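You operate a simulated robot arm through the tools that you are given. There is no shell and no other tool. Be economical: measure what you need, move in short steps, check, and stop when the job is done.

You are at the controls of a simulated robot arm. One attempt, no reset.

TASK
Take the green soap and put it on the worktop of the folding counter. Then open the washer lid, put the blue striped towel folded narrow in the inside of the washer, then shut the lid. Then lift the fold-down airer open. Do these in the order given.

Only the result counts: the job must be done as asked and must still hold three seconds after the hand-in. Knocking over, shifting, dropping, spilling or breaking anything else fails it. Lids that push on must go on centred and level and be pressed home; caps that screw on are set level and turned clockwise until they are tight. Flat cloth is picked up by pressing the open fingertips on it (5 to 10 N) and closing them slowly along it; thin cloth reads only 2 to 8 mm in the jaws.

THE ROBOT
A 6-joint arm with a fingered hand on a trunk, on a base that drives. Base frame: it is fixed to the floor where the robot stands at the start and does not move with it; the origin is under the middle of the robot, x ahead of it, y to its left, z up; the surface under the hand at the start is at about z = 685. Units: mm, rad, N and s.
With the tool pointing down near the work surface it reaches from about 480 to 940 mm from the robot's upright axis, wherever it stands. Its first joint turns from -2.897 to 2.897 rad. Places, roughly: blue striped towel folded narrow (12x26x10 cm) [-1400, 1200, 700]; fold-down airer [1200, -1700, 1600]; inside of the washer [500, -1800, 600]; washer lid [500, -1800, 900]; worktop of the folding counter [3100, -2000, 900]. Payload 5 kg.
The TCP is the grasp point between the finger pads, 43 mm short of the fingertips. In the tool frame z runs along the fingers and y along their closing line. Largest opening 144 mm; the body of the gripper starts 50 mm behind the TCP. The gripper is a hand of 5 fingers: y runs from the thumb to the fingers, the wrist lies at [-21, -133, -233] in the tool frame, and closing takes about 1.5 s.
Orientation is told as [roll, pitch, yaw] about the base's x, y, z axes, in that order, counted from this pose: with the fingers straight down and the wrist toward the robot, the tool's x, y and z point along [0, 1, 0], [1, 0, 0] and [0, 0, -1] of the base frame.

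THE INTERFACE
- The arm moves only by the tool nudge_tool. Its argument "rows" is a list of rows, each a list of 7 numbers: the turn, a rotation vector about the base's x, y, z in units of 5 degrees (1.0 is 5 degrees), then the shift along the base's x, y, z in units of 20 mm (1.0 is 20 mm), then the finger opening in mm, from 0 to 144. In form: [[ax, ay, az, dx, dy, dz, hand], ...]. A call has 1 to 12 rows; each row shifts and turns the commanded pose from where the row before left it. A call with a number of a shift or a turn outside -1 to 1 is refused whole. A row lasts 0.2 s, in which the tool goes at most 50 mm and 0.15 rad; a call with a longer step from one row to the next is refused whole, and so is a gripper value outside its range. A pose out of reach is approached as far as the arm can. The call stops where the force on the tool passes 40 N (or 10 N more than at its start, if that is more) or the arm is blocked; 0.2 s more then pass. Each finger travels about 72 mm/s and halts on what it meets, pressing with about 25 N; the grip force reading is that of the motor and also rises with nothing between the fingers. The clock runs only during rows and for 0.2 s after the last one: add rows that do not move to give the fingers time. It gives the time, the measured TCP pose, the force on the tool (base axes), the opening and the grip force at its end, in the units of the frame above (readings bear some noise), with the torque about the TCP (base axes, N m) and any sound that the robot's microphone picked up.
- Cameras (640 x 400 px; columns grow to the right, rows downward): "scene" is now at [7.6, 102.7, 1360.9]; the picture's right is [-0.62, -0.79, 0.00], its down [-0.47, 0.37, -0.80] and it looks along [0.63, -0.49, -0.60] (base axes); focal length 276 px, centre (320, 200). "wrist" rides on the gripper at [86, -108, -168] in the tool frame; the picture's right is [-0.80, 0.28, -0.53], its down [-0.54, -0.73, 0.42] and it looks along [-0.27, 0.63, 0.73] (tool axes); focal length 275 px, centre (320, 200). There is no depth. A picture from a camera that has moved, and an enlarged one, comes with that camera's place and axes in the base frame and with its lens.
- grab_frame(camera): a new picture of that camera. It takes no simulated time.
- move_column(by): slides the trunk up (or, below 0, down) by that many mm; the arm and the scene camera ride with it, the base frame stays. It gives what a move gives, with no picture.
- roll_base(legs): drives the robot by 1 to 6 legs, each [ahead, left, turn to the left] in mm, mm and rad, along the robot's own axes; the way and the turn of a leg run together, so that a leg with both is an arc; at most 1500 mm and 3.142 rad a leg. The arm and the cameras ride along, it lands a little off, and it stops where it bumps. It gives what a move gives.
- set_grasp(shape): the hand has 5 fingers and takes this shape, open, in about a second: jaw (thumb against the fingers, like two jaws); tri (thumb and two fingers); tip (a fingertip pinch); poke (one finger out to press); point (the index stretched); flat (the hand flat); cup (the hand cupped); fist (a fist). The gripper value then closes the fingers along that shape, each until it touches; the sizes above hold for jaw. It gives what a move gives, with no picture.
- pan_tilt(pan, tilt): turns the head with the scene camera to pan (to the left, within 2.705 rad either way) and tilt (down, from -0.506 to 1.204), counted from straight ahead of the robot. It gives what a move gives.
- zoom(camera, box): a new picture of the part [left, top, right, bottom] of that camera's present view, enlarged. It takes no simulated time.
- sign_off(): hands the job in; it is judged then, once.

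Work in short steps. Places have to be worked out from the pictures, the camera data and where the tool is seen: move nearer, look again, correct. Check each grasp and each placing, and mend what went wrong. You have 165 turns and 112 pictures in all, those below and enlarged ones among them. Open the gripper and draw the arm clear of the work before you hand the job in, unless the task says otherwise; then end with one line.

The tools are called as a command line: name --pt "numbers of a row" for each row, then --argument value for the rest, lists and objects as JSON in quotes. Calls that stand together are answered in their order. nudge_tool: Moves the arm, as the interface text tells. Its arguments: {"type":"object","properties":{"rows":{"type":"array","items":{"type":"array","items":{"type":"number"}}}},"required":["rows"]} The other tools are called the same way: move_column (by) slides the trunk up or down; set_grasp (shape) gives the hand a shape; roll_base (legs) drives the base; pan_tilt (pan, tilt) turns the head that bears the scene camera; grab_frame (camera) takes a picture; zoom (camera, box) takes an enlarged picture of a part of a camera's view; sign_off () hands the job in.

At the start:

```text
time: 0.0
eef_pos: [519.8, -139.5, 957.8]
orientation: [0.001, 0.0, 0.001]
force: [0.0, 0.2, -0.2]
torque: [0.04, 0.01, 0.0]
opening: 143.4
gripper_force: 0.1
shape: jaw
trunk travel left (down, up): [-275.0, 315.0]
robot x, y, heading: [0.7, -2.1, 0.004]
head pan, tilt: [-0.663, 0.641]
```

scene: 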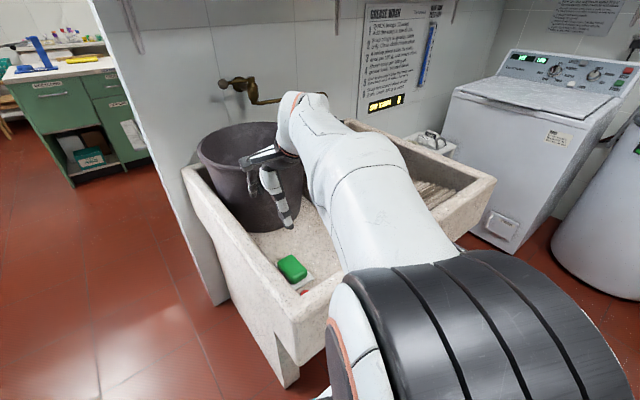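
wrist: 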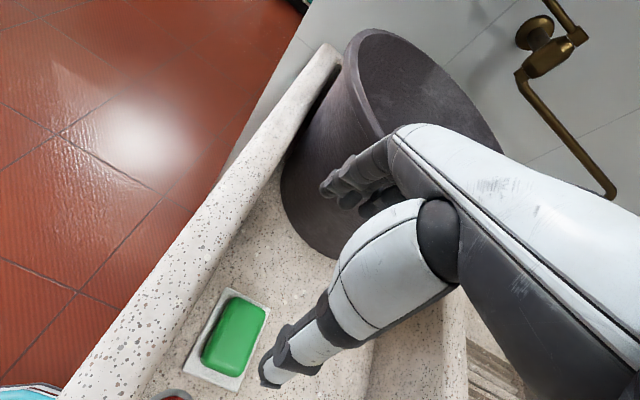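

I judge the soap to be at about (480,-160,710), long side along x. I'll look closer before I grasp it.

zoom --camera "scene" --box '[200, 180, 360, 380]'

zoom --camera "wrist" --box '[120, 240, 376, 400]'

```text
2.00 times, centred on (280, 280) of scene
camera zoom: at [7.6, 102.7, 1360.9], right [-0.62, -0.79, 0.0], down [-0.47, 0.37, -0.8], along [0.63, -0.49, -0.6], focal length 552 px, centre (400, 40)
```

zoom: 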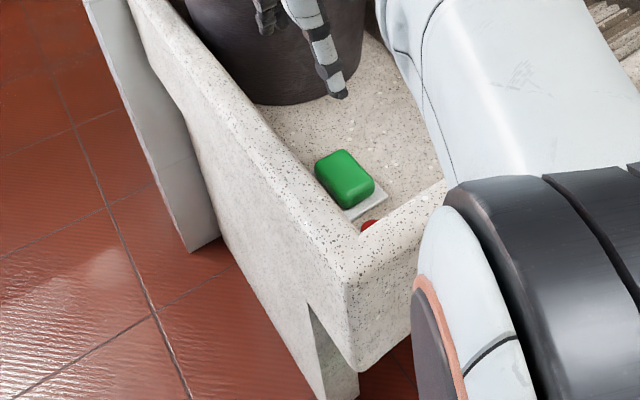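

```text
2.50 times, centred on (248, 320) of wrist
camera zoom: at [410.1, -54.6, 1124.1], right [0.28, -0.8, 0.53], down [-0.73, -0.54, -0.42], along [0.63, -0.27, -0.73], focal length 688 px, centre (500, -100)
```

zoom: 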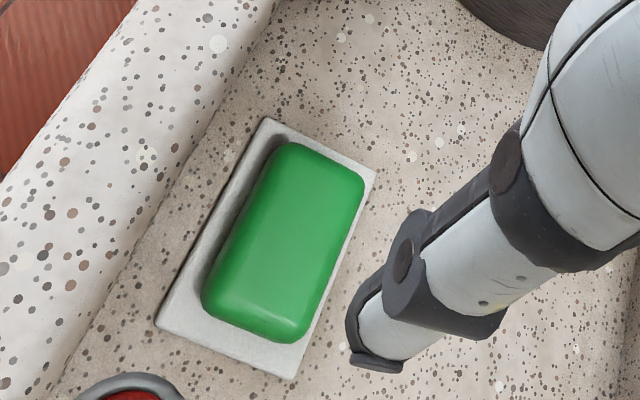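

The soap centre is about (479,-162), it is about 88 mm long along x, and its top is near z 722. I'll go over it with a 120 mm opening and look again.

nudge_tool --pt "0 0 0 -1 -1 -1 120" --pt "0 0 0 -1 -0.12 -1 120" --pt "0 0 0 0 0 -1 120" --pt "0 0 0 0 0 -1 120" --pt "0 0 0 0 0 -1 120" --pt "0 0 0 0 0 -1 120" --pt "0 0 0 0 0 -1 120" --pt "0 0 0 0 0 0 120"

grab_frame --camera "wrist"

zoom --camera "scene" --box '[200, 180, 360, 280]'

```text
time: 1.8
eef_pos: [478.2, -162.6, 816.7]
orientation: [0.0, 0.0, 0.0]
force: [0.5, -0.2, 0.0]
torque: [0.0, -0.04, -0.03]
opening: 120.2
gripper_force: 0.1
shape: jaw
trunk travel left (down, up): [-275.0, 315.0]
robot x, y, heading: [0.9, 1.0, 0.005]
head pan, tilt: [-0.663, 0.641]
```

```text
107 pictures are left
camera wrist: at [369.4, -77.5, 984.5], right [0.28, -0.8, 0.53], down [-0.73, -0.54, -0.42], along [0.63, -0.27, -0.73], focal length 275 px, centre (320, 200)
```

wrist: 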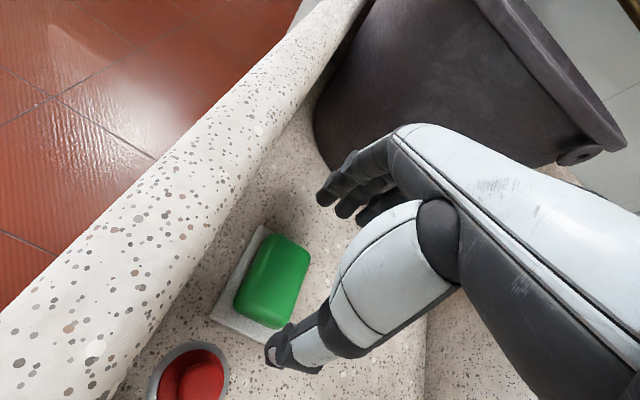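

```text
4.00 times, centred on (280, 230) of scene
camera zoom: at [7.7, 102.7, 1360.9], right [-0.62, -0.79, 0.0], down [-0.47, 0.37, -0.8], along [0.63, -0.49, -0.6], focal length 1104 px, centre (480, 80)
```

zoom: 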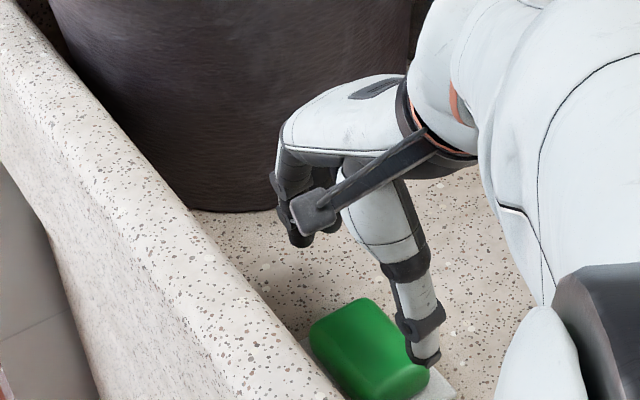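

The thumb and fingers straddle the soap. I'll go down to TCP z≈742, just short of the tile.

nudge_tool --pt "0 0 0 -0.1 0.1 -0.7 120" --pt "0 0 0 0 0 -0.8 120" --pt "0 0 0 0 0 -0.8 120" --pt "0 0 0 0 0 -0.8 120" --pt "0 0 0 0 0 -0.6 120" --pt "0 0 0 0 0 0 120"

grab_frame --camera "wrist"

zoom --camera "scene" --box '[200, 200, 360, 300]'

```text
time: 3.2
eef_pos: [477.3, -159.6, 742.3]
orientation: [-0.001, -0.002, 0.0]
force: [-0.3, 0.3, -0.4]
torque: [-0.02, 0.01, -0.04]
opening: 120.0
gripper_force: 0.1
shape: jaw
trunk travel left (down, up): [-275.0, 315.0]
robot x, y, heading: [0.0, -0.5, 0.001]
head pan, tilt: [-0.663, 0.641]
```

```text
105 pictures are left
camera wrist: at [367.6, -75.5, 909.3], right [0.28, -0.8, 0.53], down [-0.73, -0.54, -0.42], along [0.63, -0.27, -0.73], focal length 275 px, centre (320, 200)
```

wrist: 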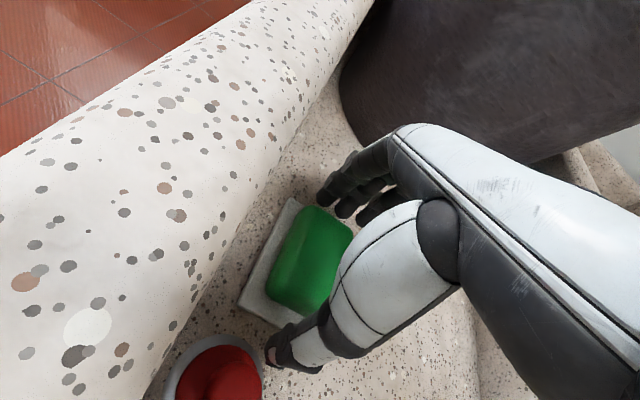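

```text
4.00 times, centred on (280, 250) of scene
camera zoom: at [7.7, 102.7, 1360.9], right [-0.62, -0.79, 0.0], down [-0.47, 0.37, -0.8], along [0.63, -0.49, -0.6], focal length 1104 px, centre (480, 0)
```

zoom: 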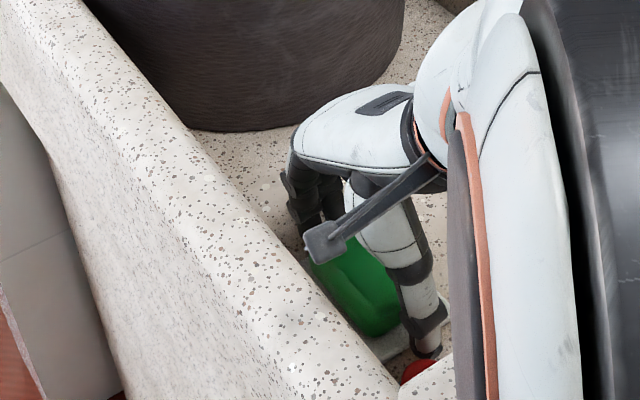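

Fingers straddle the soap and nothing touches yet. I'll close slowly.

nudge_tool --pt "0 0 0 0 0 0 108" --pt "0 0 0 0 0 0 98" --pt "0 0 0 0 0 0 90" --pt "0 0 0 0 0 0 82" --pt "0 0 0 0 0 0 75" --pt "0 0 0 0 0 0 70" --pt "0 0 0 0 0 0 65" --pt "0 0 0 0 0 0 65"

grab_frame --camera "wrist"

```text
time: 5.0
eef_pos: [478.3, -160.2, 742.4]
orientation: [0.001, 0.001, 0.0]
force: [-0.4, 1.0, -0.5]
torque: [0.04, 0.0, 0.01]
opening: 84.5
gripper_force: 24.9
shape: jaw
trunk travel left (down, up): [-275.0, 315.0]
robot x, y, heading: [-0.2, 3.3, -0.005]
head pan, tilt: [-0.663, 0.641]
```

```text
103 pictures are left
camera wrist: at [367.6, -75.5, 909.5], right [0.28, -0.8, 0.53], down [-0.73, -0.54, -0.42], along [0.63, -0.27, -0.73], focal length 275 px, centre (320, 200)
```

wrist: 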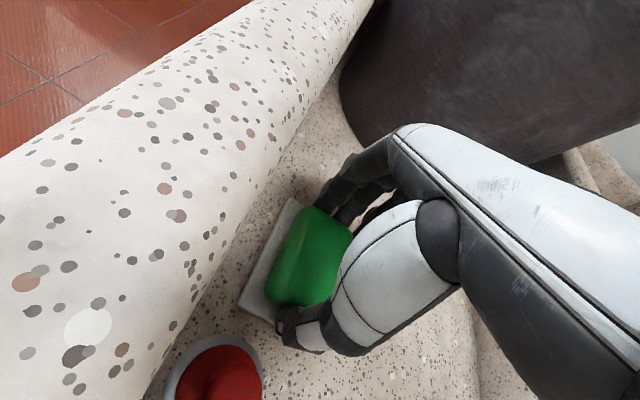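

Gripped at 84.5 mm. I'll lift straight up.

nudge_tool --pt "0 0 0 0 0 0.5 60" --pt "0 0 0 0 0 1 60" --pt "0 0 0 0 0 1 60" --pt "0 0 0 0 0 1 60" --pt "0 0 0 0 0 1 60" --pt "0 0 0 0 0 1 60" --pt "0 0 0 0 0 1 60" --pt "0 0 0 0 0 1 60" --pt "0 0 0 0 0 1 60" --pt "0 0 0 0 0 1 60" --pt "0 0 0 0 0 1 60" --pt "0 0 0 0 0 1 60"

move_column --by 200

grab_frame --camera "wrist"

grab_frame --camera "scene"

```text
time: 7.6
eef_pos: [478.0, -159.8, 973.2]
orientation: [0.001, 0.0, -0.001]
force: [0.0, -0.4, -1.9]
torque: [-0.01, 0.01, -0.01]
opening: 84.4
gripper_force: 25.3
shape: jaw
trunk travel left (down, up): [-275.0, 315.0]
robot x, y, heading: [0.9, 0.4, -0.001]
head pan, tilt: [-0.663, 0.641]
```

```text
time: 9.8
eef_pos: [478.8, -161.1, 1172.9]
orientation: [0.0, -0.001, -0.001]
force: [0.5, 0.1, -1.4]
torque: [-0.02, -0.03, -0.01]
opening: 84.4
gripper_force: 25.4
shape: jaw
trunk travel left (down, up): [-475.0, 115.0]
robot x, y, heading: [-0.8, 0.5, 0.0]
head pan, tilt: [-0.663, 0.641]
```

```text
102 pictures are left
camera wrist: at [368.6, -75.3, 1340.6], right [0.28, -0.8, 0.53], down [-0.73, -0.54, -0.42], along [0.63, -0.27, -0.73], focal length 275 px, centre (320, 200)
```

wrist: 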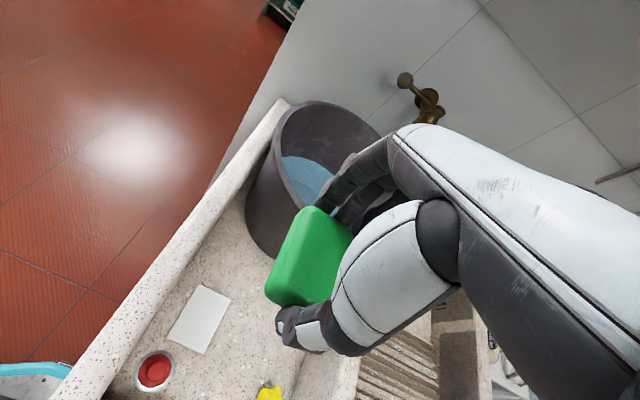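

```text
101 pictures are left
camera scene: at [7.7, 102.7, 1560.8], right [-0.62, -0.79, 0.0], down [-0.47, 0.37, -0.8], along [0.63, -0.49, -0.6], focal length 276 px, centre (320, 200)
```

scene: 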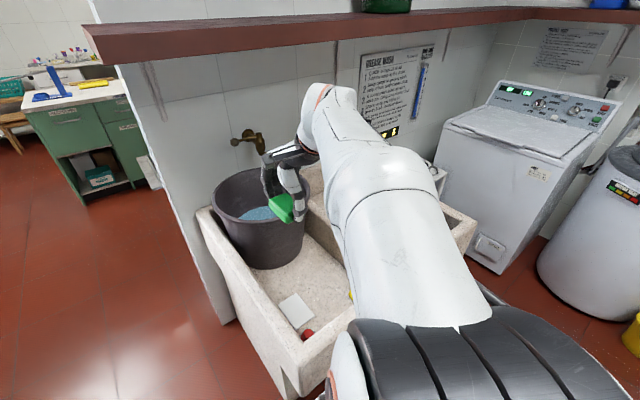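

Soap held. I'll back away from the sink a little, then survey the room with the head.

roll_base --legs '[[-300, 0, 0]]'

pan_tilt --pan 0.1 --tilt 0.35

grab_frame --camera "scene"

pan_tilt --pan -1.2 --tilt 0.35

grab_frame --camera "scene"

pan_tilt --pan 1.6 --tilt 0.35

grab_frame --camera "scene"

pan_tilt --pan -2.4 --tilt 0.35

grab_frame --camera "scene"

```text
time: 11.8
eef_pos: [182.7, -158.9, 1172.7]
orientation: [0.0, 0.001, 0.003]
force: [0.1, 0.1, -2.4]
torque: [0.03, 0.02, -0.01]
opening: 84.3
gripper_force: 25.4
shape: jaw
trunk travel left (down, up): [-475.0, 115.0]
robot x, y, heading: [-296.7, -0.7, 0.005]
head pan, tilt: [-0.663, 0.641]
```

```text
time: 12.9
eef_pos: [181.8, -158.8, 1173.8]
orientation: [0.002, 0.0, 0.004]
force: [0.0, 0.2, -1.3]
torque: [0.02, -0.01, -0.01]
opening: 84.2
gripper_force: 25.5
shape: jaw
trunk travel left (down, up): [-475.0, 115.0]
robot x, y, heading: [-295.4, 2.0, 0.005]
head pan, tilt: [0.099, 0.351]
```

```text
100 pictures are left
camera scene: at [-265.7, 165.0, 1587.1], right [0.1, -0.99, 0.0], down [-0.34, -0.04, -0.94], along [0.93, 0.1, -0.34], focal length 276 px, centre (320, 200)
```

scene: 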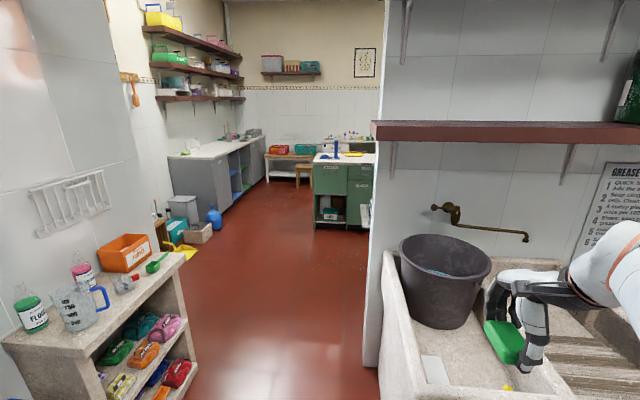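

```text
time: 14.4
eef_pos: [181.0, -158.4, 1173.1]
orientation: [0.0, 0.0, 0.003]
force: [0.0, 0.5, -1.0]
torque: [0.02, 0.0, 0.0]
opening: 84.7
gripper_force: 25.4
shape: jaw
trunk travel left (down, up): [-475.0, 115.0]
robot x, y, heading: [-299.3, -0.7, 0.007]
head pan, tilt: [-1.201, 0.351]
```

```text
99 pictures are left
camera scene: at [-324.2, 68.8, 1587.2], right [-0.93, -0.37, 0.0], down [-0.13, 0.32, -0.94], along [0.34, -0.87, -0.34], focal length 276 px, centre (320, 200)
```

scene: 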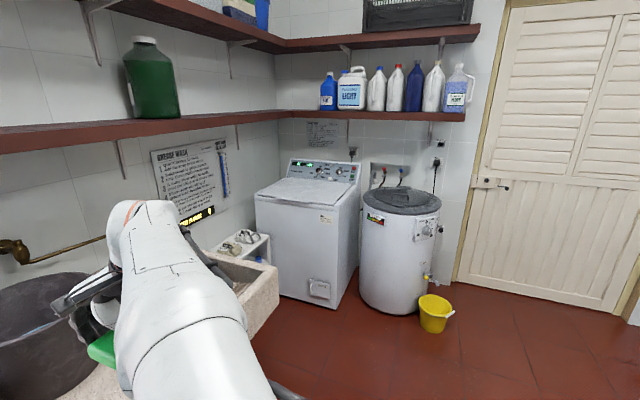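

```text
time: 16.9
eef_pos: [181.4, -159.5, 1173.0]
orientation: [-0.001, 0.0, 0.004]
force: [0.4, -0.3, -1.5]
torque: [0.01, 0.02, 0.0]
opening: 84.4
gripper_force: 25.0
shape: jaw
trunk travel left (down, up): [-475.0, 115.0]
robot x, y, heading: [-297.8, -0.7, 0.007]
head pan, tilt: [1.6, 0.351]
```

```text
98 pictures are left
camera scene: at [-361.5, 248.5, 1587.2], right [1.0, 0.03, 0.0], down [0.01, -0.34, -0.94], along [-0.03, 0.94, -0.34], focal length 276 px, centre (320, 200)
```

scene: 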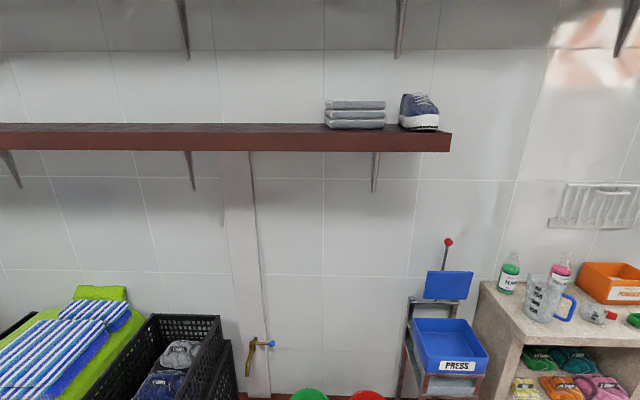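

```text
time: 20.1
eef_pos: [182.5, -159.5, 1172.3]
orientation: [0.0, 0.001, 0.003]
force: [0.1, -0.3, -1.4]
torque: [-0.01, 0.02, 0.03]
opening: 84.4
gripper_force: 24.7
shape: jaw
trunk travel left (down, up): [-475.0, 115.0]
robot x, y, heading: [-298.7, -1.7, 0.001]
head pan, tilt: [-2.4, 0.351]
```

```text
97 pictures are left
camera scene: at [-426.7, 92.2, 1587.2], right [-0.68, 0.73, 0.0], down [0.25, 0.23, -0.94], along [-0.69, -0.64, -0.34], focal length 276 px, centre (320, 200)
```

scene: 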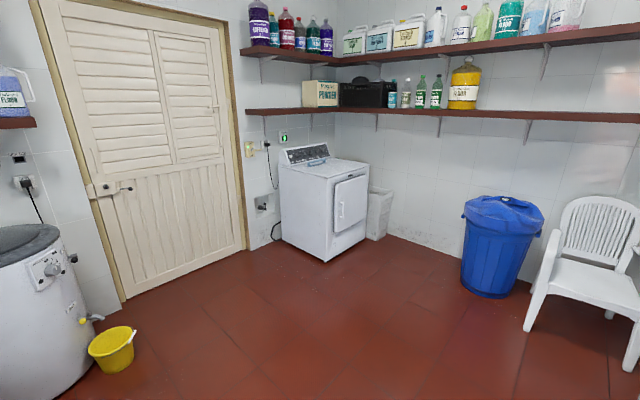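

The corridor between the wall end (y≈0) and the stone table (y≈1000) leads to the other room. I'll drive along y≈480 and look right behind the wall.

roll_base --legs '[[0, 490, 0], [1500, 0, 0]]'

pan_tilt --pan -0.9 --tilt 0.3

grab_frame --camera "scene"

pan_tilt --pan 0.2 --tilt 0.35

grab_frame --camera "scene"

```text
time: 30.1
eef_pos: [1690.3, 348.0, 1172.5]
orientation: [0.0, 0.0, 0.01]
force: [0.5, -0.4, -0.6]
torque: [0.0, 0.0, -0.01]
opening: 84.6
gripper_force: 24.5
shape: jaw
trunk travel left (down, up): [-475.0, 115.0]
robot x, y, heading: [1211.8, 503.1, 0.007]
head pan, tilt: [-2.4, 0.351]
```

```text
time: 31.7
eef_pos: [1690.3, 347.6, 1172.3]
orientation: [0.002, 0.001, 0.01]
force: [0.4, -0.3, -1.5]
torque: [-0.03, -0.01, 0.01]
opening: 84.4
gripper_force: 24.9
shape: jaw
trunk travel left (down, up): [-475.0, 115.0]
robot x, y, heading: [1210.4, 503.9, 0.011]
head pan, tilt: [-0.901, 0.3]
```

```text
96 pictures are left
camera scene: at [1207.2, 586.3, 1591.9], right [-0.78, -0.63, 0.0], down [-0.19, 0.23, -0.96], along [0.6, -0.74, -0.3], focal length 276 px, centre (320, 200)
```

scene: 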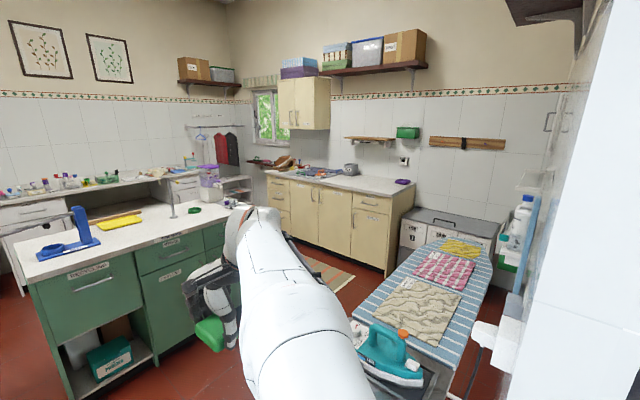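

```text
time: 33.0
eef_pos: [1690.5, 347.8, 1173.7]
orientation: [0.0, 0.001, 0.01]
force: [-0.5, 0.2, -1.7]
torque: [-0.01, -0.01, 0.03]
opening: 84.6
gripper_force: 24.6
shape: jaw
trunk travel left (down, up): [-475.0, 115.0]
robot x, y, heading: [1211.7, 503.7, 0.006]
head pan, tilt: [0.201, 0.351]
```

```text
95 pictures are left
camera scene: at [1239.5, 678.3, 1587.2], right [0.21, -0.98, 0.0], down [-0.34, -0.07, -0.94], along [0.92, 0.2, -0.34], focal length 276 px, centre (320, 200)
```

scene: 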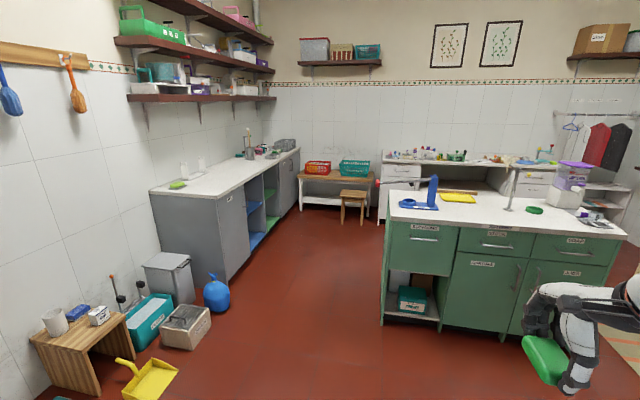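

The cream cabinet counter is the folding counter: front edge y≈-1577, x≈2100 to 3840. I'll drive between the ironing board and the green island toward it.

roll_base --legs '[[850, 0, 0], [0, 0, -1.578], [1200, 0, 0], [0, 400, 0]]'

pan_tilt --pan 0.1 --tilt 0.45

grab_frame --camera "scene"

```text
time: 49.2
eef_pos: [2249.7, -1173.5, 1173.1]
orientation: [0.0, 0.0, -1.597]
force: [0.9, 0.0, -1.1]
torque: [0.01, -0.03, 0.02]
opening: 83.9
gripper_force: 25.2
shape: jaw
trunk travel left (down, up): [-475.0, 115.0]
robot x, y, heading: [2422.2, -698.2, -1.599]
head pan, tilt: [0.201, 0.351]
```

```text
time: 49.8
eef_pos: [2248.2, -1172.3, 1172.9]
orientation: [0.0, 0.0, -1.597]
force: [-0.1, -0.3, -2.3]
torque: [-0.01, -0.01, -0.03]
opening: 83.8
gripper_force: 24.2
shape: jaw
trunk travel left (down, up): [-475.0, 115.0]
robot x, y, heading: [2423.6, -702.6, -1.595]
head pan, tilt: [0.099, 0.45]
```

```text
94 pictures are left
camera scene: at [2586.1, -736.2, 1578.0], right [-1.0, -0.07, 0.0], down [-0.03, 0.43, -0.9], along [0.06, -0.9, -0.43], focal length 276 px, centre (320, 200)
```

scene: 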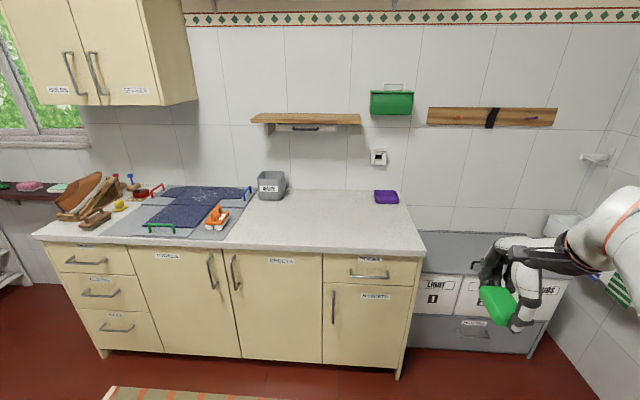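

Counter free area around (2500,-1800). I'll drive closer and bring the tool out over it.

roll_base --legs '[[440, 60, 0]]'

nudge_tool --pt "0 0 0 1 -1 0 60" --pt "0 0 0 1 -1 0 60" --pt "0 0 0 1 -1 0 60" --pt "0 0 0 1 -1 0 60" --pt "0 0 0 1 -1 0 60" --pt "0 0 0 1 -1 0 60" --pt "0 0 0 1 -1 0 60" --pt "0 0 0 1 -1 0 60" --pt "0 0 0 0 -1 0 60" --pt "0 0 0 0 0 0 60"

grab_frame --camera "scene"

grab_frame --camera "wrist"

```text
time: 52.5
eef_pos: [2295.6, -1610.6, 1173.1]
orientation: [0.002, 0.001, -1.598]
force: [-0.1, 0.0, -2.0]
torque: [-0.02, 0.02, 0.02]
opening: 83.9
gripper_force: 24.4
shape: jaw
trunk travel left (down, up): [-475.0, 115.0]
robot x, y, heading: [2470.1, -1139.0, -1.597]
head pan, tilt: [0.099, 0.45]
```

```text
time: 54.7
eef_pos: [2456.6, -1792.2, 1174.0]
orientation: [0.0, -0.001, -1.598]
force: [0.4, 0.4, -1.6]
torque: [0.02, 0.01, -0.03]
opening: 83.9
gripper_force: 24.8
shape: jaw
trunk travel left (down, up): [-475.0, 115.0]
robot x, y, heading: [2467.7, -1135.9, -1.602]
head pan, tilt: [0.099, 0.45]
```

```text
93 pictures are left
camera scene: at [2632.9, -1173.9, 1578.0], right [-1.0, -0.07, 0.0], down [-0.03, 0.43, -0.9], along [0.06, -0.9, -0.44], focal length 276 px, centre (320, 200)
```

scene: 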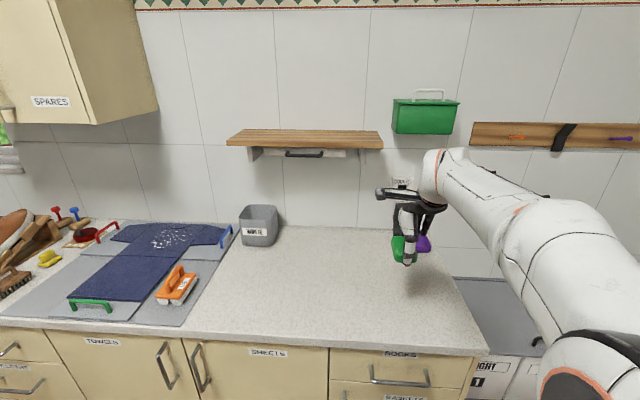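

```text
92 pictures are left
camera wrist: at [2544.3, -1686.9, 1340.8], right [-0.8, -0.26, 0.53], down [-0.52, 0.74, -0.42], along [-0.29, -0.62, -0.73], focal length 275 px, centre (320, 200)
```

wrist: 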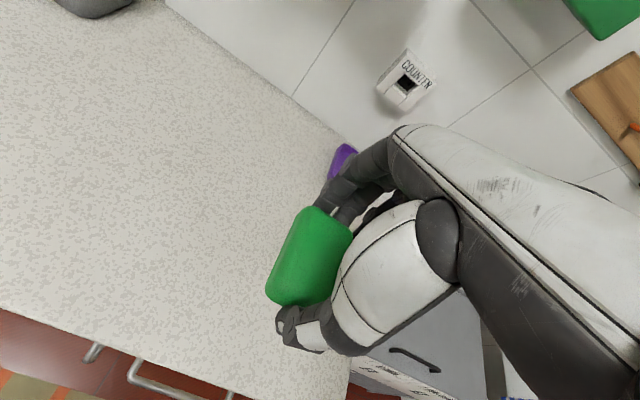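

Worktop is at about z 920–935. I'll lower until it touches.

nudge_tool --pt "0 0 0 0 0 -1 60" --pt "0 0 0 0 0 -1 60" --pt "0 0 0 0 0 -1 60" --pt "0 0 0 0 0 -1 60" --pt "0 0 0 0 0 -1 60" --pt "0 0 0 0 0 -1 60" --pt "0 0 0 0 0 -1 60" --pt "0 0 0 0 0 0 60"

zoom --camera "scene" --box '[340, 200, 500, 300]'

grab_frame --camera "wrist"

```text
time: 56.5
eef_pos: [2456.1, -1791.3, 1031.1]
orientation: [0.0, 0.001, -1.598]
force: [0.3, -0.7, -1.8]
torque: [0.02, -0.02, 0.02]
opening: 84.0
gripper_force: 25.4
shape: jaw
trunk travel left (down, up): [-475.0, 115.0]
robot x, y, heading: [2468.1, -1136.5, -1.605]
head pan, tilt: [0.099, 0.45]
```

```text
4.00 times, centred on (420, 250) of scene
camera zoom: at [2633.0, -1173.9, 1577.9], right [-1.0, -0.07, 0.0], down [-0.03, 0.43, -0.9], along [0.06, -0.9, -0.44], focal length 1104 px, centre (-80, 0)
```

zoom: 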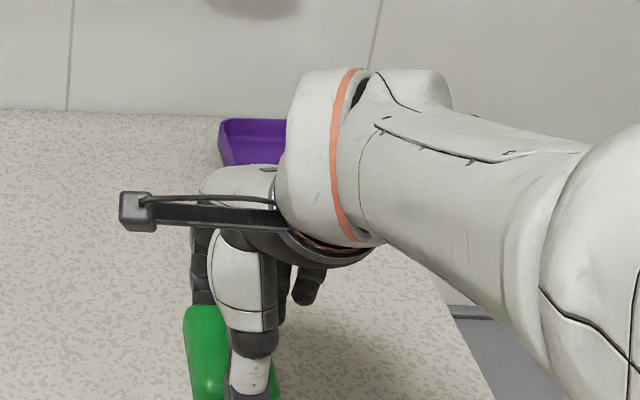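

```text
90 pictures are left
camera wrist: at [2544.2, -1685.7, 1199.9], right [-0.8, -0.26, 0.53], down [-0.52, 0.74, -0.42], along [-0.29, -0.62, -0.73], focal length 275 px, centre (320, 200)
```

wrist: 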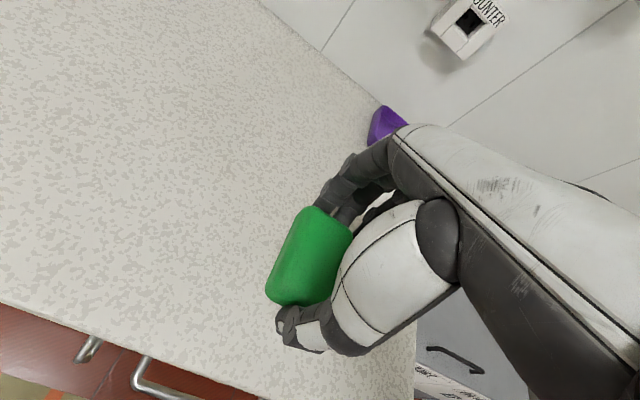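

Still clear of the top, so I'll go lower in small steps.

nudge_tool --pt "0 0 0 0 0 -0.5 60" --pt "0 0 0 0 0 -0.5 60" --pt "0 0 0 0 0 -0.5 60" --pt "0 0 0 0 0 -0.25 60" --pt "0 0 0 0 0 -0.25 60" --pt "0 0 0 0 0 0 60"

nudge_tool --pt "0 0 0 0 0 -0.2 60" --pt "0 0 0 0 0 -0.2 60" --pt "0 0 0 0 0 0 60"

nudge_tool --pt "0 0 0 0 0 -0.2 60" --pt "0 0 0 0 0 0 60"

```text
time: 57.9
eef_pos: [2456.0, -1790.2, 992.4]
orientation: [0.0, 0.0, -1.601]
force: [0.9, -0.6, -1.3]
torque: [0.02, 0.01, 0.0]
opening: 84.2
gripper_force: 24.5
shape: jaw
trunk travel left (down, up): [-475.0, 115.0]
robot x, y, heading: [2469.7, -1138.5, -1.6]
head pan, tilt: [0.099, 0.45]
```

```text
time: 58.7
eef_pos: [2455.5, -1791.8, 985.2]
orientation: [-0.002, 0.0, -1.6]
force: [-0.4, -0.1, -1.6]
torque: [-0.01, 0.0, 0.0]
opening: 84.0
gripper_force: 24.8
shape: jaw
trunk travel left (down, up): [-475.0, 115.0]
robot x, y, heading: [2465.4, -1139.3, -1.598]
head pan, tilt: [0.099, 0.45]
```

```text
time: 59.3
eef_pos: [2456.3, -1792.3, 980.0]
orientation: [0.001, 0.0, -1.599]
force: [0.1, -0.7, -0.9]
torque: [-0.01, 0.0, 0.04]
opening: 83.8
gripper_force: 25.0
shape: jaw
trunk travel left (down, up): [-475.0, 115.0]
robot x, y, heading: [2471.6, -1136.6, -1.599]
head pan, tilt: [0.099, 0.45]
```

No contact at 980, so I'll keep lowering.

nudge_tool --pt "0 0 0 0 0 -0.2 60" --pt "0 0 0 0 0 -0.2 60" --pt "0 0 0 0 0 0 60"

nudge_tool --pt "0 0 0 0 0 -0.2 60" --pt "0 0 0 0 0 -0.2 60" --pt "0 0 0 0 0 0 60"

grab_frame --camera "wrist"

pan_tilt --pan 0.0 --tilt 0.6

zoom --camera "scene" --box '[290, 150, 450, 250]'

```text
time: 60.1
eef_pos: [2455.8, -1793.0, 973.1]
orientation: [0.001, 0.001, -1.599]
force: [-0.4, 0.0, -2.3]
torque: [0.02, 0.01, 0.02]
opening: 84.2
gripper_force: 24.9
shape: jaw
trunk travel left (down, up): [-475.0, 115.0]
robot x, y, heading: [2468.6, -1136.2, -1.598]
head pan, tilt: [0.099, 0.45]
```

```text
time: 60.9
eef_pos: [2456.2, -1792.5, 965.6]
orientation: [-0.001, 0.001, -1.598]
force: [-0.5, 0.3, -1.1]
torque: [0.02, 0.01, 0.0]
opening: 84.0
gripper_force: 25.7
shape: jaw
trunk travel left (down, up): [-475.0, 115.0]
robot x, y, heading: [2470.2, -1137.3, -1.602]
head pan, tilt: [0.099, 0.45]
```

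```text
89 pictures are left
camera wrist: at [2544.1, -1687.3, 1131.9], right [-0.8, -0.26, 0.53], down [-0.52, 0.74, -0.42], along [-0.29, -0.62, -0.73], focal length 275 px, centre (320, 200)
```

wrist: 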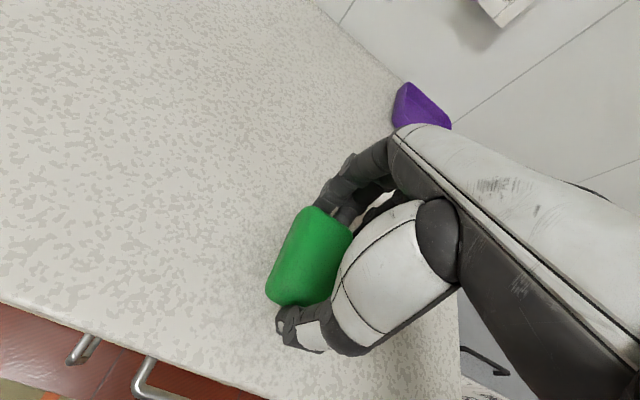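

```text
time: 61.6
eef_pos: [2455.3, -1792.5, 965.1]
orientation: [-0.001, -0.001, -1.597]
force: [-0.2, 0.5, -1.3]
torque: [0.01, 0.0, 0.02]
opening: 83.8
gripper_force: 24.9
shape: jaw
trunk travel left (down, up): [-475.0, 115.0]
robot x, y, heading: [2469.3, -1140.8, -1.597]
head pan, tilt: [0.0, 0.6]
```

```text
4.00 times, centred on (370, 200) of scene
camera zoom: at [2624.0, -1170.4, 1564.4], right [-1.0, 0.03, 0.0], down [0.02, 0.56, -0.83], along [-0.02, -0.82, -0.56], focal length 1104 px, centre (120, 200)
```

zoom: 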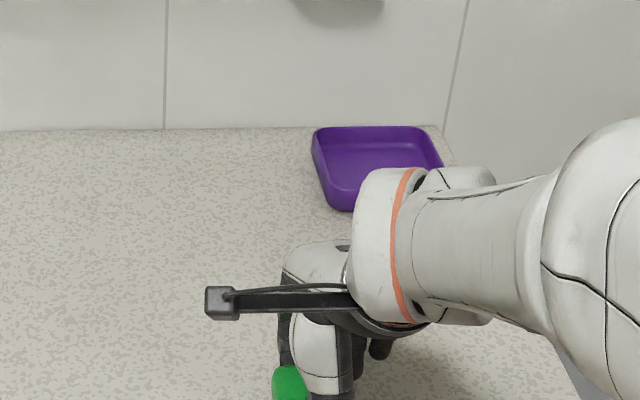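

Still no contact; continuing.

nudge_tool --pt "0 0 0 0 0 -0.25 60" --pt "0 0 0 0 0 -0.25 60" --pt "0 0 0 0 0 0 60"

nudge_tool --pt "0 0 0 0 0 -0.2 60" --pt "0 0 0 0 0 0 60"

nudge_tool --pt "0 0 0 0 0 -0.15 60" --pt "0 0 0 0 0 0 60"

```text
time: 62.4
eef_pos: [2456.7, -1791.8, 954.1]
orientation: [-0.001, -0.001, -1.599]
force: [-0.1, -0.3, -1.6]
torque: [0.01, 0.01, -0.01]
opening: 83.9
gripper_force: 25.4
shape: jaw
trunk travel left (down, up): [-475.0, 115.0]
robot x, y, heading: [2468.4, -1138.8, -1.595]
head pan, tilt: [0.0, 0.6]
```

```text
time: 63.0
eef_pos: [2455.0, -1791.8, 950.3]
orientation: [0.0, 0.0, -1.6]
force: [-0.6, -0.3, -1.7]
torque: [-0.02, 0.02, 0.01]
opening: 83.9
gripper_force: 25.2
shape: jaw
trunk travel left (down, up): [-475.0, 115.0]
robot x, y, heading: [2470.8, -1139.7, -1.596]
head pan, tilt: [0.0, 0.6]
```

```text
time: 63.6
eef_pos: [2457.0, -1792.3, 948.5]
orientation: [0.003, -0.001, -1.6]
force: [-0.2, -0.2, 5.6]
torque: [-0.04, -0.02, 0.02]
opening: 84.0
gripper_force: 25.3
shape: jaw
trunk travel left (down, up): [-475.0, 115.0]
robot x, y, heading: [2469.2, -1139.3, -1.6]
head pan, tilt: [0.0, 0.6]
```

Contact (force z went to +5.6). I'll open the fingers to release, then lift.

nudge_tool --pt "0 0 0 0 0 0 84" --pt "0 0 0 0 0 0 95" --pt "0 0 0 0 0 0 108" --pt "0 0 0 0 0 0 120" --pt "0 0 0 0 0 0 120" --pt "0 0 0 0 0 0.5 120" --pt "0 0 0 0 0 1 120" --pt "0 0 0 0 0 1 120" --pt "0 0 0 0 0 1 120" --pt "0 0 0 0 0 1 120" --pt "0 0 0 0 0 1 120"

move_column --by 60

grab_frame --camera "wrist"

```text
time: 66.0
eef_pos: [2457.6, -1789.7, 1057.9]
orientation: [0.001, -0.001, -1.6]
force: [-0.3, 0.7, -0.1]
torque: [0.03, 0.04, 0.02]
opening: 119.8
gripper_force: 0.1
shape: jaw
trunk travel left (down, up): [-475.0, 115.0]
robot x, y, heading: [2469.4, -1137.2, -1.597]
head pan, tilt: [0.0, 0.6]
```

```text
time: 67.0
eef_pos: [2457.7, -1789.6, 1116.9]
orientation: [0.001, 0.001, -1.598]
force: [-0.2, -0.1, -1.4]
torque: [0.0, 0.03, 0.01]
opening: 119.8
gripper_force: 0.0
shape: jaw
trunk travel left (down, up): [-535.0, 55.0]
robot x, y, heading: [2472.5, -1139.3, -1.6]
head pan, tilt: [0.0, 0.6]
```

```text
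87 pictures are left
camera wrist: at [2545.7, -1685.1, 1285.5], right [-0.8, -0.26, 0.53], down [-0.52, 0.74, -0.42], along [-0.29, -0.62, -0.73], focal length 275 px, centre (320, 200)
```

wrist: 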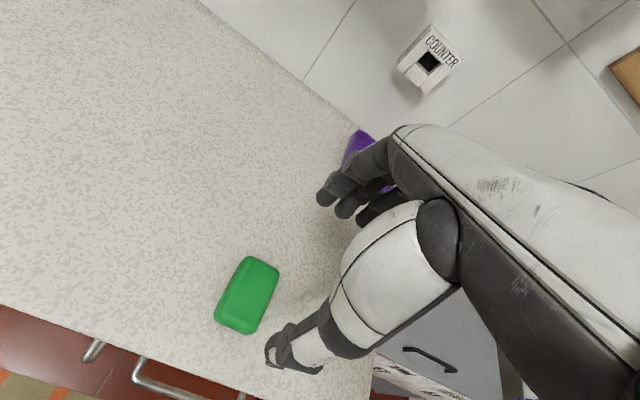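

The soap is resting on the worktop. Before leaving I'll take a preview of the airer to the right.

pan_tilt --pan -1.2 --tilt 0.15

grab_frame --camera "scene"

```text
time: 68.4
eef_pos: [2458.1, -1789.6, 1117.5]
orientation: [0.0, -0.001, -1.601]
force: [0.7, -0.6, 0.2]
torque: [-0.02, -0.04, 0.0]
opening: 119.6
gripper_force: 0.1
shape: jaw
trunk travel left (down, up): [-535.0, 55.0]
robot x, y, heading: [2469.3, -1137.4, -1.597]
head pan, tilt: [-1.201, 0.15]
```

```text
86 pictures are left
camera scene: at [2539.2, -1113.1, 1665.8], right [-0.34, 0.94, 0.0], down [0.14, 0.05, -0.99], along [-0.93, -0.33, -0.15], focal length 276 px, centre (320, 200)
```

scene: 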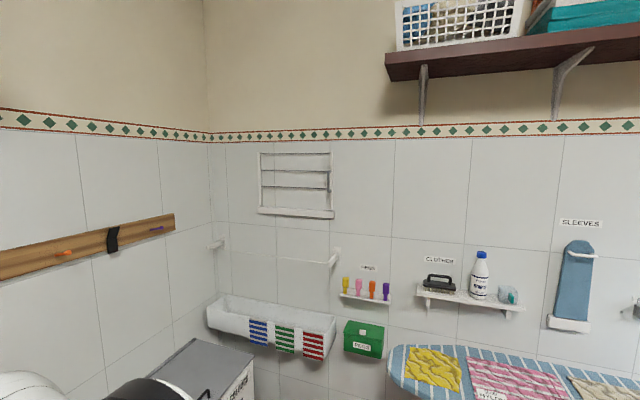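

zoom --camera "scene" --box '[190, 130, 350, 280]'

```text
2.67 times, centred on (270, 205) of scene
camera zoom: at [2539.2, -1113.1, 1665.8], right [-0.34, 0.94, 0.0], down [0.14, 0.05, -0.99], along [-0.93, -0.33, -0.15], focal length 736 px, centre (453, 187)
```

zoom: 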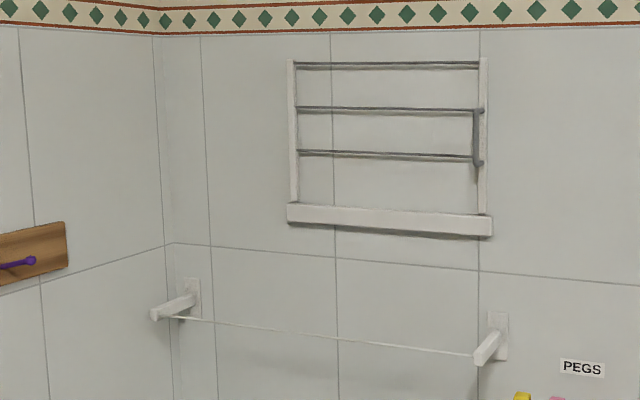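

Now I'll back away and drive to the towel area via the corridor.

roll_base --legs '[[-440, 0, 0], [0, -390, 0], [-1190, 0, 0], [0, 0, -1.54], [1400, 0, 0], [1250, 0, 0]]'

pan_tilt --pan -0.6 --tilt 0.5

grab_frame --camera "scene"

```text
time: 94.9
eef_pos: [-1149.5, 509.5, 1116.8]
orientation: [-0.001, 0.0, 3.138]
force: [-0.2, 0.6, 1.0]
torque: [-0.03, -0.03, 0.0]
opening: 119.5
gripper_force: 0.1
shape: jaw
trunk travel left (down, up): [-535.0, 55.0]
robot x, y, heading: [-500.1, 507.7, 3.137]
head pan, tilt: [-1.201, 0.15]
```

```text
time: 95.9
eef_pos: [-1148.8, 509.0, 1117.9]
orientation: [0.0, -0.001, 3.135]
force: [0.1, 0.8, -0.3]
torque: [0.0, 0.0, -0.03]
opening: 119.8
gripper_force: 0.0
shape: jaw
trunk travel left (down, up): [-535.0, 55.0]
robot x, y, heading: [-495.0, 511.9, 3.139]
head pan, tilt: [-0.6, 0.499]
```

```text
84 pictures are left
camera scene: at [-513.5, 408.5, 1633.5], right [0.57, 0.82, 0.0], down [0.39, -0.27, -0.88], along [-0.72, 0.5, -0.48], focal length 276 px, centre (320, 200)
```

scene: 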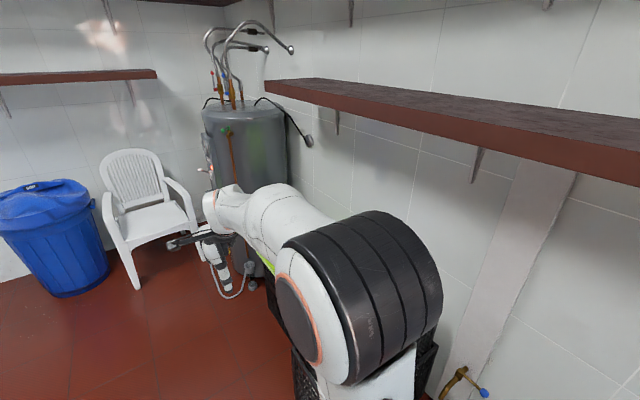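

The arm blocks the view. I'll step away from the shelf wall, turn to face it and strafe toward the towel before looking.

roll_base --legs '[[0, 200, 0], [0, 0, -1.57], [0, 650, 0]]'

pan_tilt --pan 0.35 --tilt 0.6

grab_frame --camera "scene"

grab_frame --camera "wrist"

```text
time: 104.5
eef_pos: [-1160.1, 960.3, 1118.5]
orientation: [0.0, -0.001, 1.572]
force: [-0.4, -0.2, 0.2]
torque: [-0.01, -0.04, 0.0]
opening: 119.9
gripper_force: 0.0
shape: jaw
trunk travel left (down, up): [-535.0, 55.0]
robot x, y, heading: [-1152.8, 308.1, 1.573]
head pan, tilt: [-0.6, 0.499]
```

```text
time: 105.7
eef_pos: [-1160.5, 961.0, 1118.7]
orientation: [-0.001, -0.001, 1.572]
force: [0.5, 0.5, 0.2]
torque: [-0.04, 0.01, 0.0]
opening: 119.9
gripper_force: 0.1
shape: jaw
trunk travel left (down, up): [-535.0, 55.0]
robot x, y, heading: [-1155.6, 310.7, 1.572]
head pan, tilt: [0.351, 0.6]
```

```text
83 pictures are left
camera scene: at [-1339.4, 331.5, 1624.4], right [0.94, 0.34, 0.0], down [0.19, -0.53, -0.83], along [-0.28, 0.77, -0.56], focal length 276 px, centre (320, 200)
```

scene: 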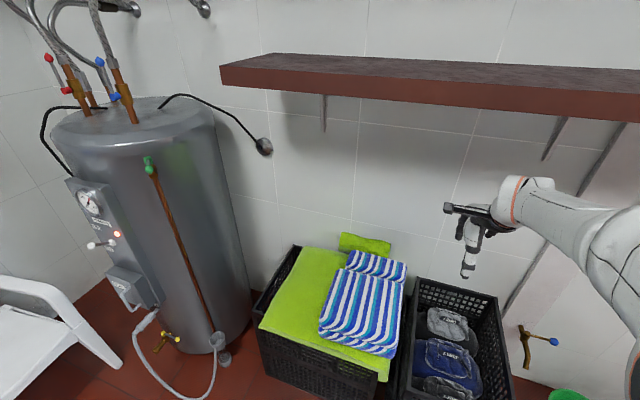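

```text
82 pictures are left
camera wrist: at [-1247.0, 850.5, 1285.6], right [0.8, 0.29, 0.53], down [0.54, -0.72, -0.42], along [0.27, 0.63, -0.73], focal length 275 px, centre (320, 200)
```

wrist: 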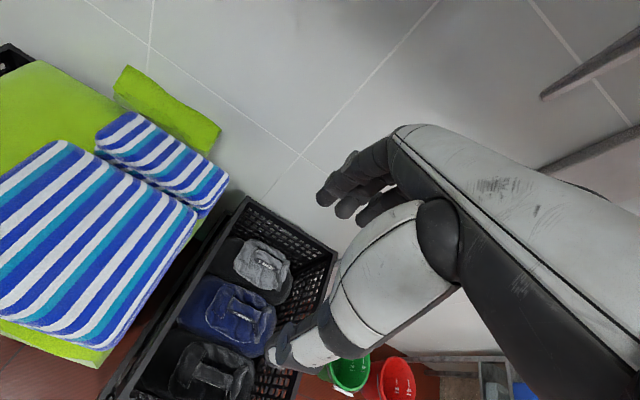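

The narrow striped towel lies between the big striped one and the wall. I'll zoom in on it.

zoom --camera "scene" --box '[300, 220, 428, 300]'

zoom --camera "wrist" --box '[60, 60, 260, 240]'

```text
5.00 times, centred on (364, 260) of scene
camera zoom: at [-1339.4, 331.5, 1624.4], right [0.94, 0.34, 0.0], down [0.19, -0.53, -0.83], along [-0.28, 0.77, -0.56], focal length 1380 px, centre (100, -100)
```

zoom: 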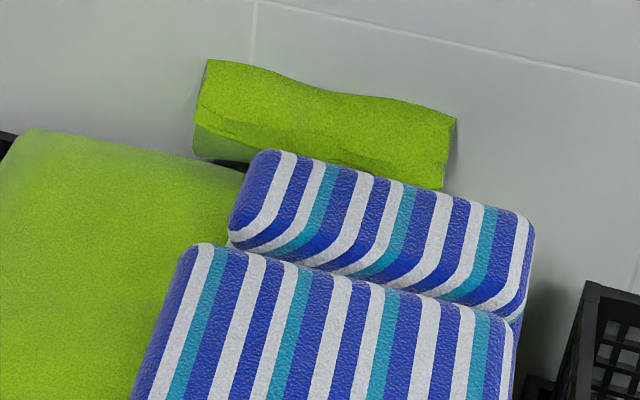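

```text
2.22 times, centred on (160, 150) of wrist
camera zoom: at [-1247.0, 850.5, 1285.6], right [0.8, 0.29, 0.53], down [0.54, -0.72, -0.42], along [0.27, 0.63, -0.73], focal length 612 px, centre (676, 311)
```

zoom: 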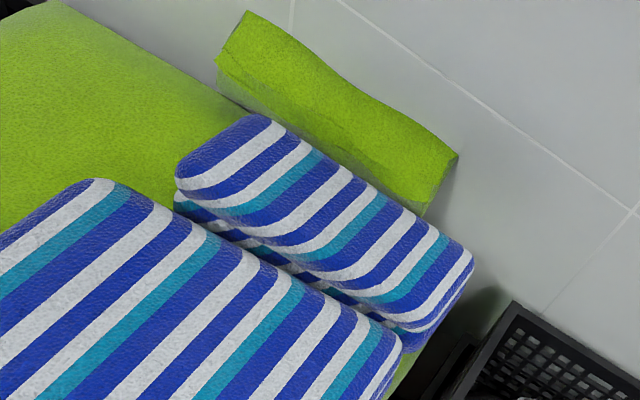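

Narrow towel: x≈-1510..-1270, y≈1133..1245, top z≈720, with gaps of about 35 mm on both sides. I'll position the robot and lower the trunk.

roll_base --legs '[[0, 235, 0], [150, 0, 0]]'

move_column --by -230

nudge_tool --pt "0 0 0 0 1 0 140" --pt "0 0 0 0 1 0 140" --pt "0 0 0 0 0 0 140"

grab_frame --camera "wrist"

grab_frame --camera "scene"

```text
time: 108.4
eef_pos: [-1389.4, 1113.0, 1117.1]
orientation: [-0.001, 0.001, 1.57]
force: [-0.3, -0.2, 0.3]
torque: [-0.03, -0.01, -0.02]
opening: 119.8
gripper_force: 0.0
shape: jaw
trunk travel left (down, up): [-535.0, 55.0]
robot x, y, heading: [-1384.9, 463.4, 1.565]
head pan, tilt: [0.351, 0.6]
```

```text
time: 110.9
eef_pos: [-1389.3, 1113.3, 887.9]
orientation: [0.001, 0.0, 1.57]
force: [0.5, -0.2, 0.0]
torque: [-0.02, 0.02, 0.01]
opening: 119.4
gripper_force: 0.1
shape: jaw
trunk travel left (down, up): [-305.0, 285.0]
robot x, y, heading: [-1386.9, 461.6, 1.571]
head pan, tilt: [0.351, 0.6]
```

```text
time: 111.7
eef_pos: [-1390.6, 1154.0, 888.7]
orientation: [0.001, 0.001, 1.569]
force: [0.0, 0.1, 0.5]
torque: [0.0, -0.01, 0.03]
opening: 140.0
gripper_force: 0.1
shape: jaw
trunk travel left (down, up): [-305.0, 285.0]
robot x, y, heading: [-1386.9, 463.5, 1.57]
head pan, tilt: [0.351, 0.6]
```

```text
79 pictures are left
camera wrist: at [-1477.6, 1043.9, 1056.1], right [0.8, 0.28, 0.53], down [0.54, -0.73, -0.42], along [0.27, 0.63, -0.73], focal length 275 px, centre (320, 200)
```

wrist: 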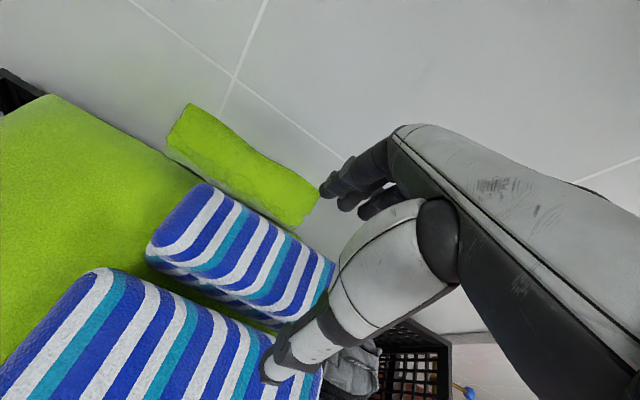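

```text
78 pictures are left
camera scene: at [-1572.1, 484.5, 1394.4], right [0.94, 0.34, 0.0], down [0.19, -0.53, -0.82], along [-0.28, 0.78, -0.57], focal length 276 px, centre (320, 200)
```

scene: 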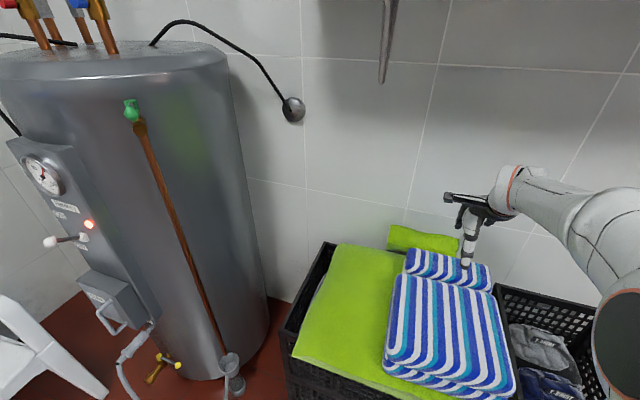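

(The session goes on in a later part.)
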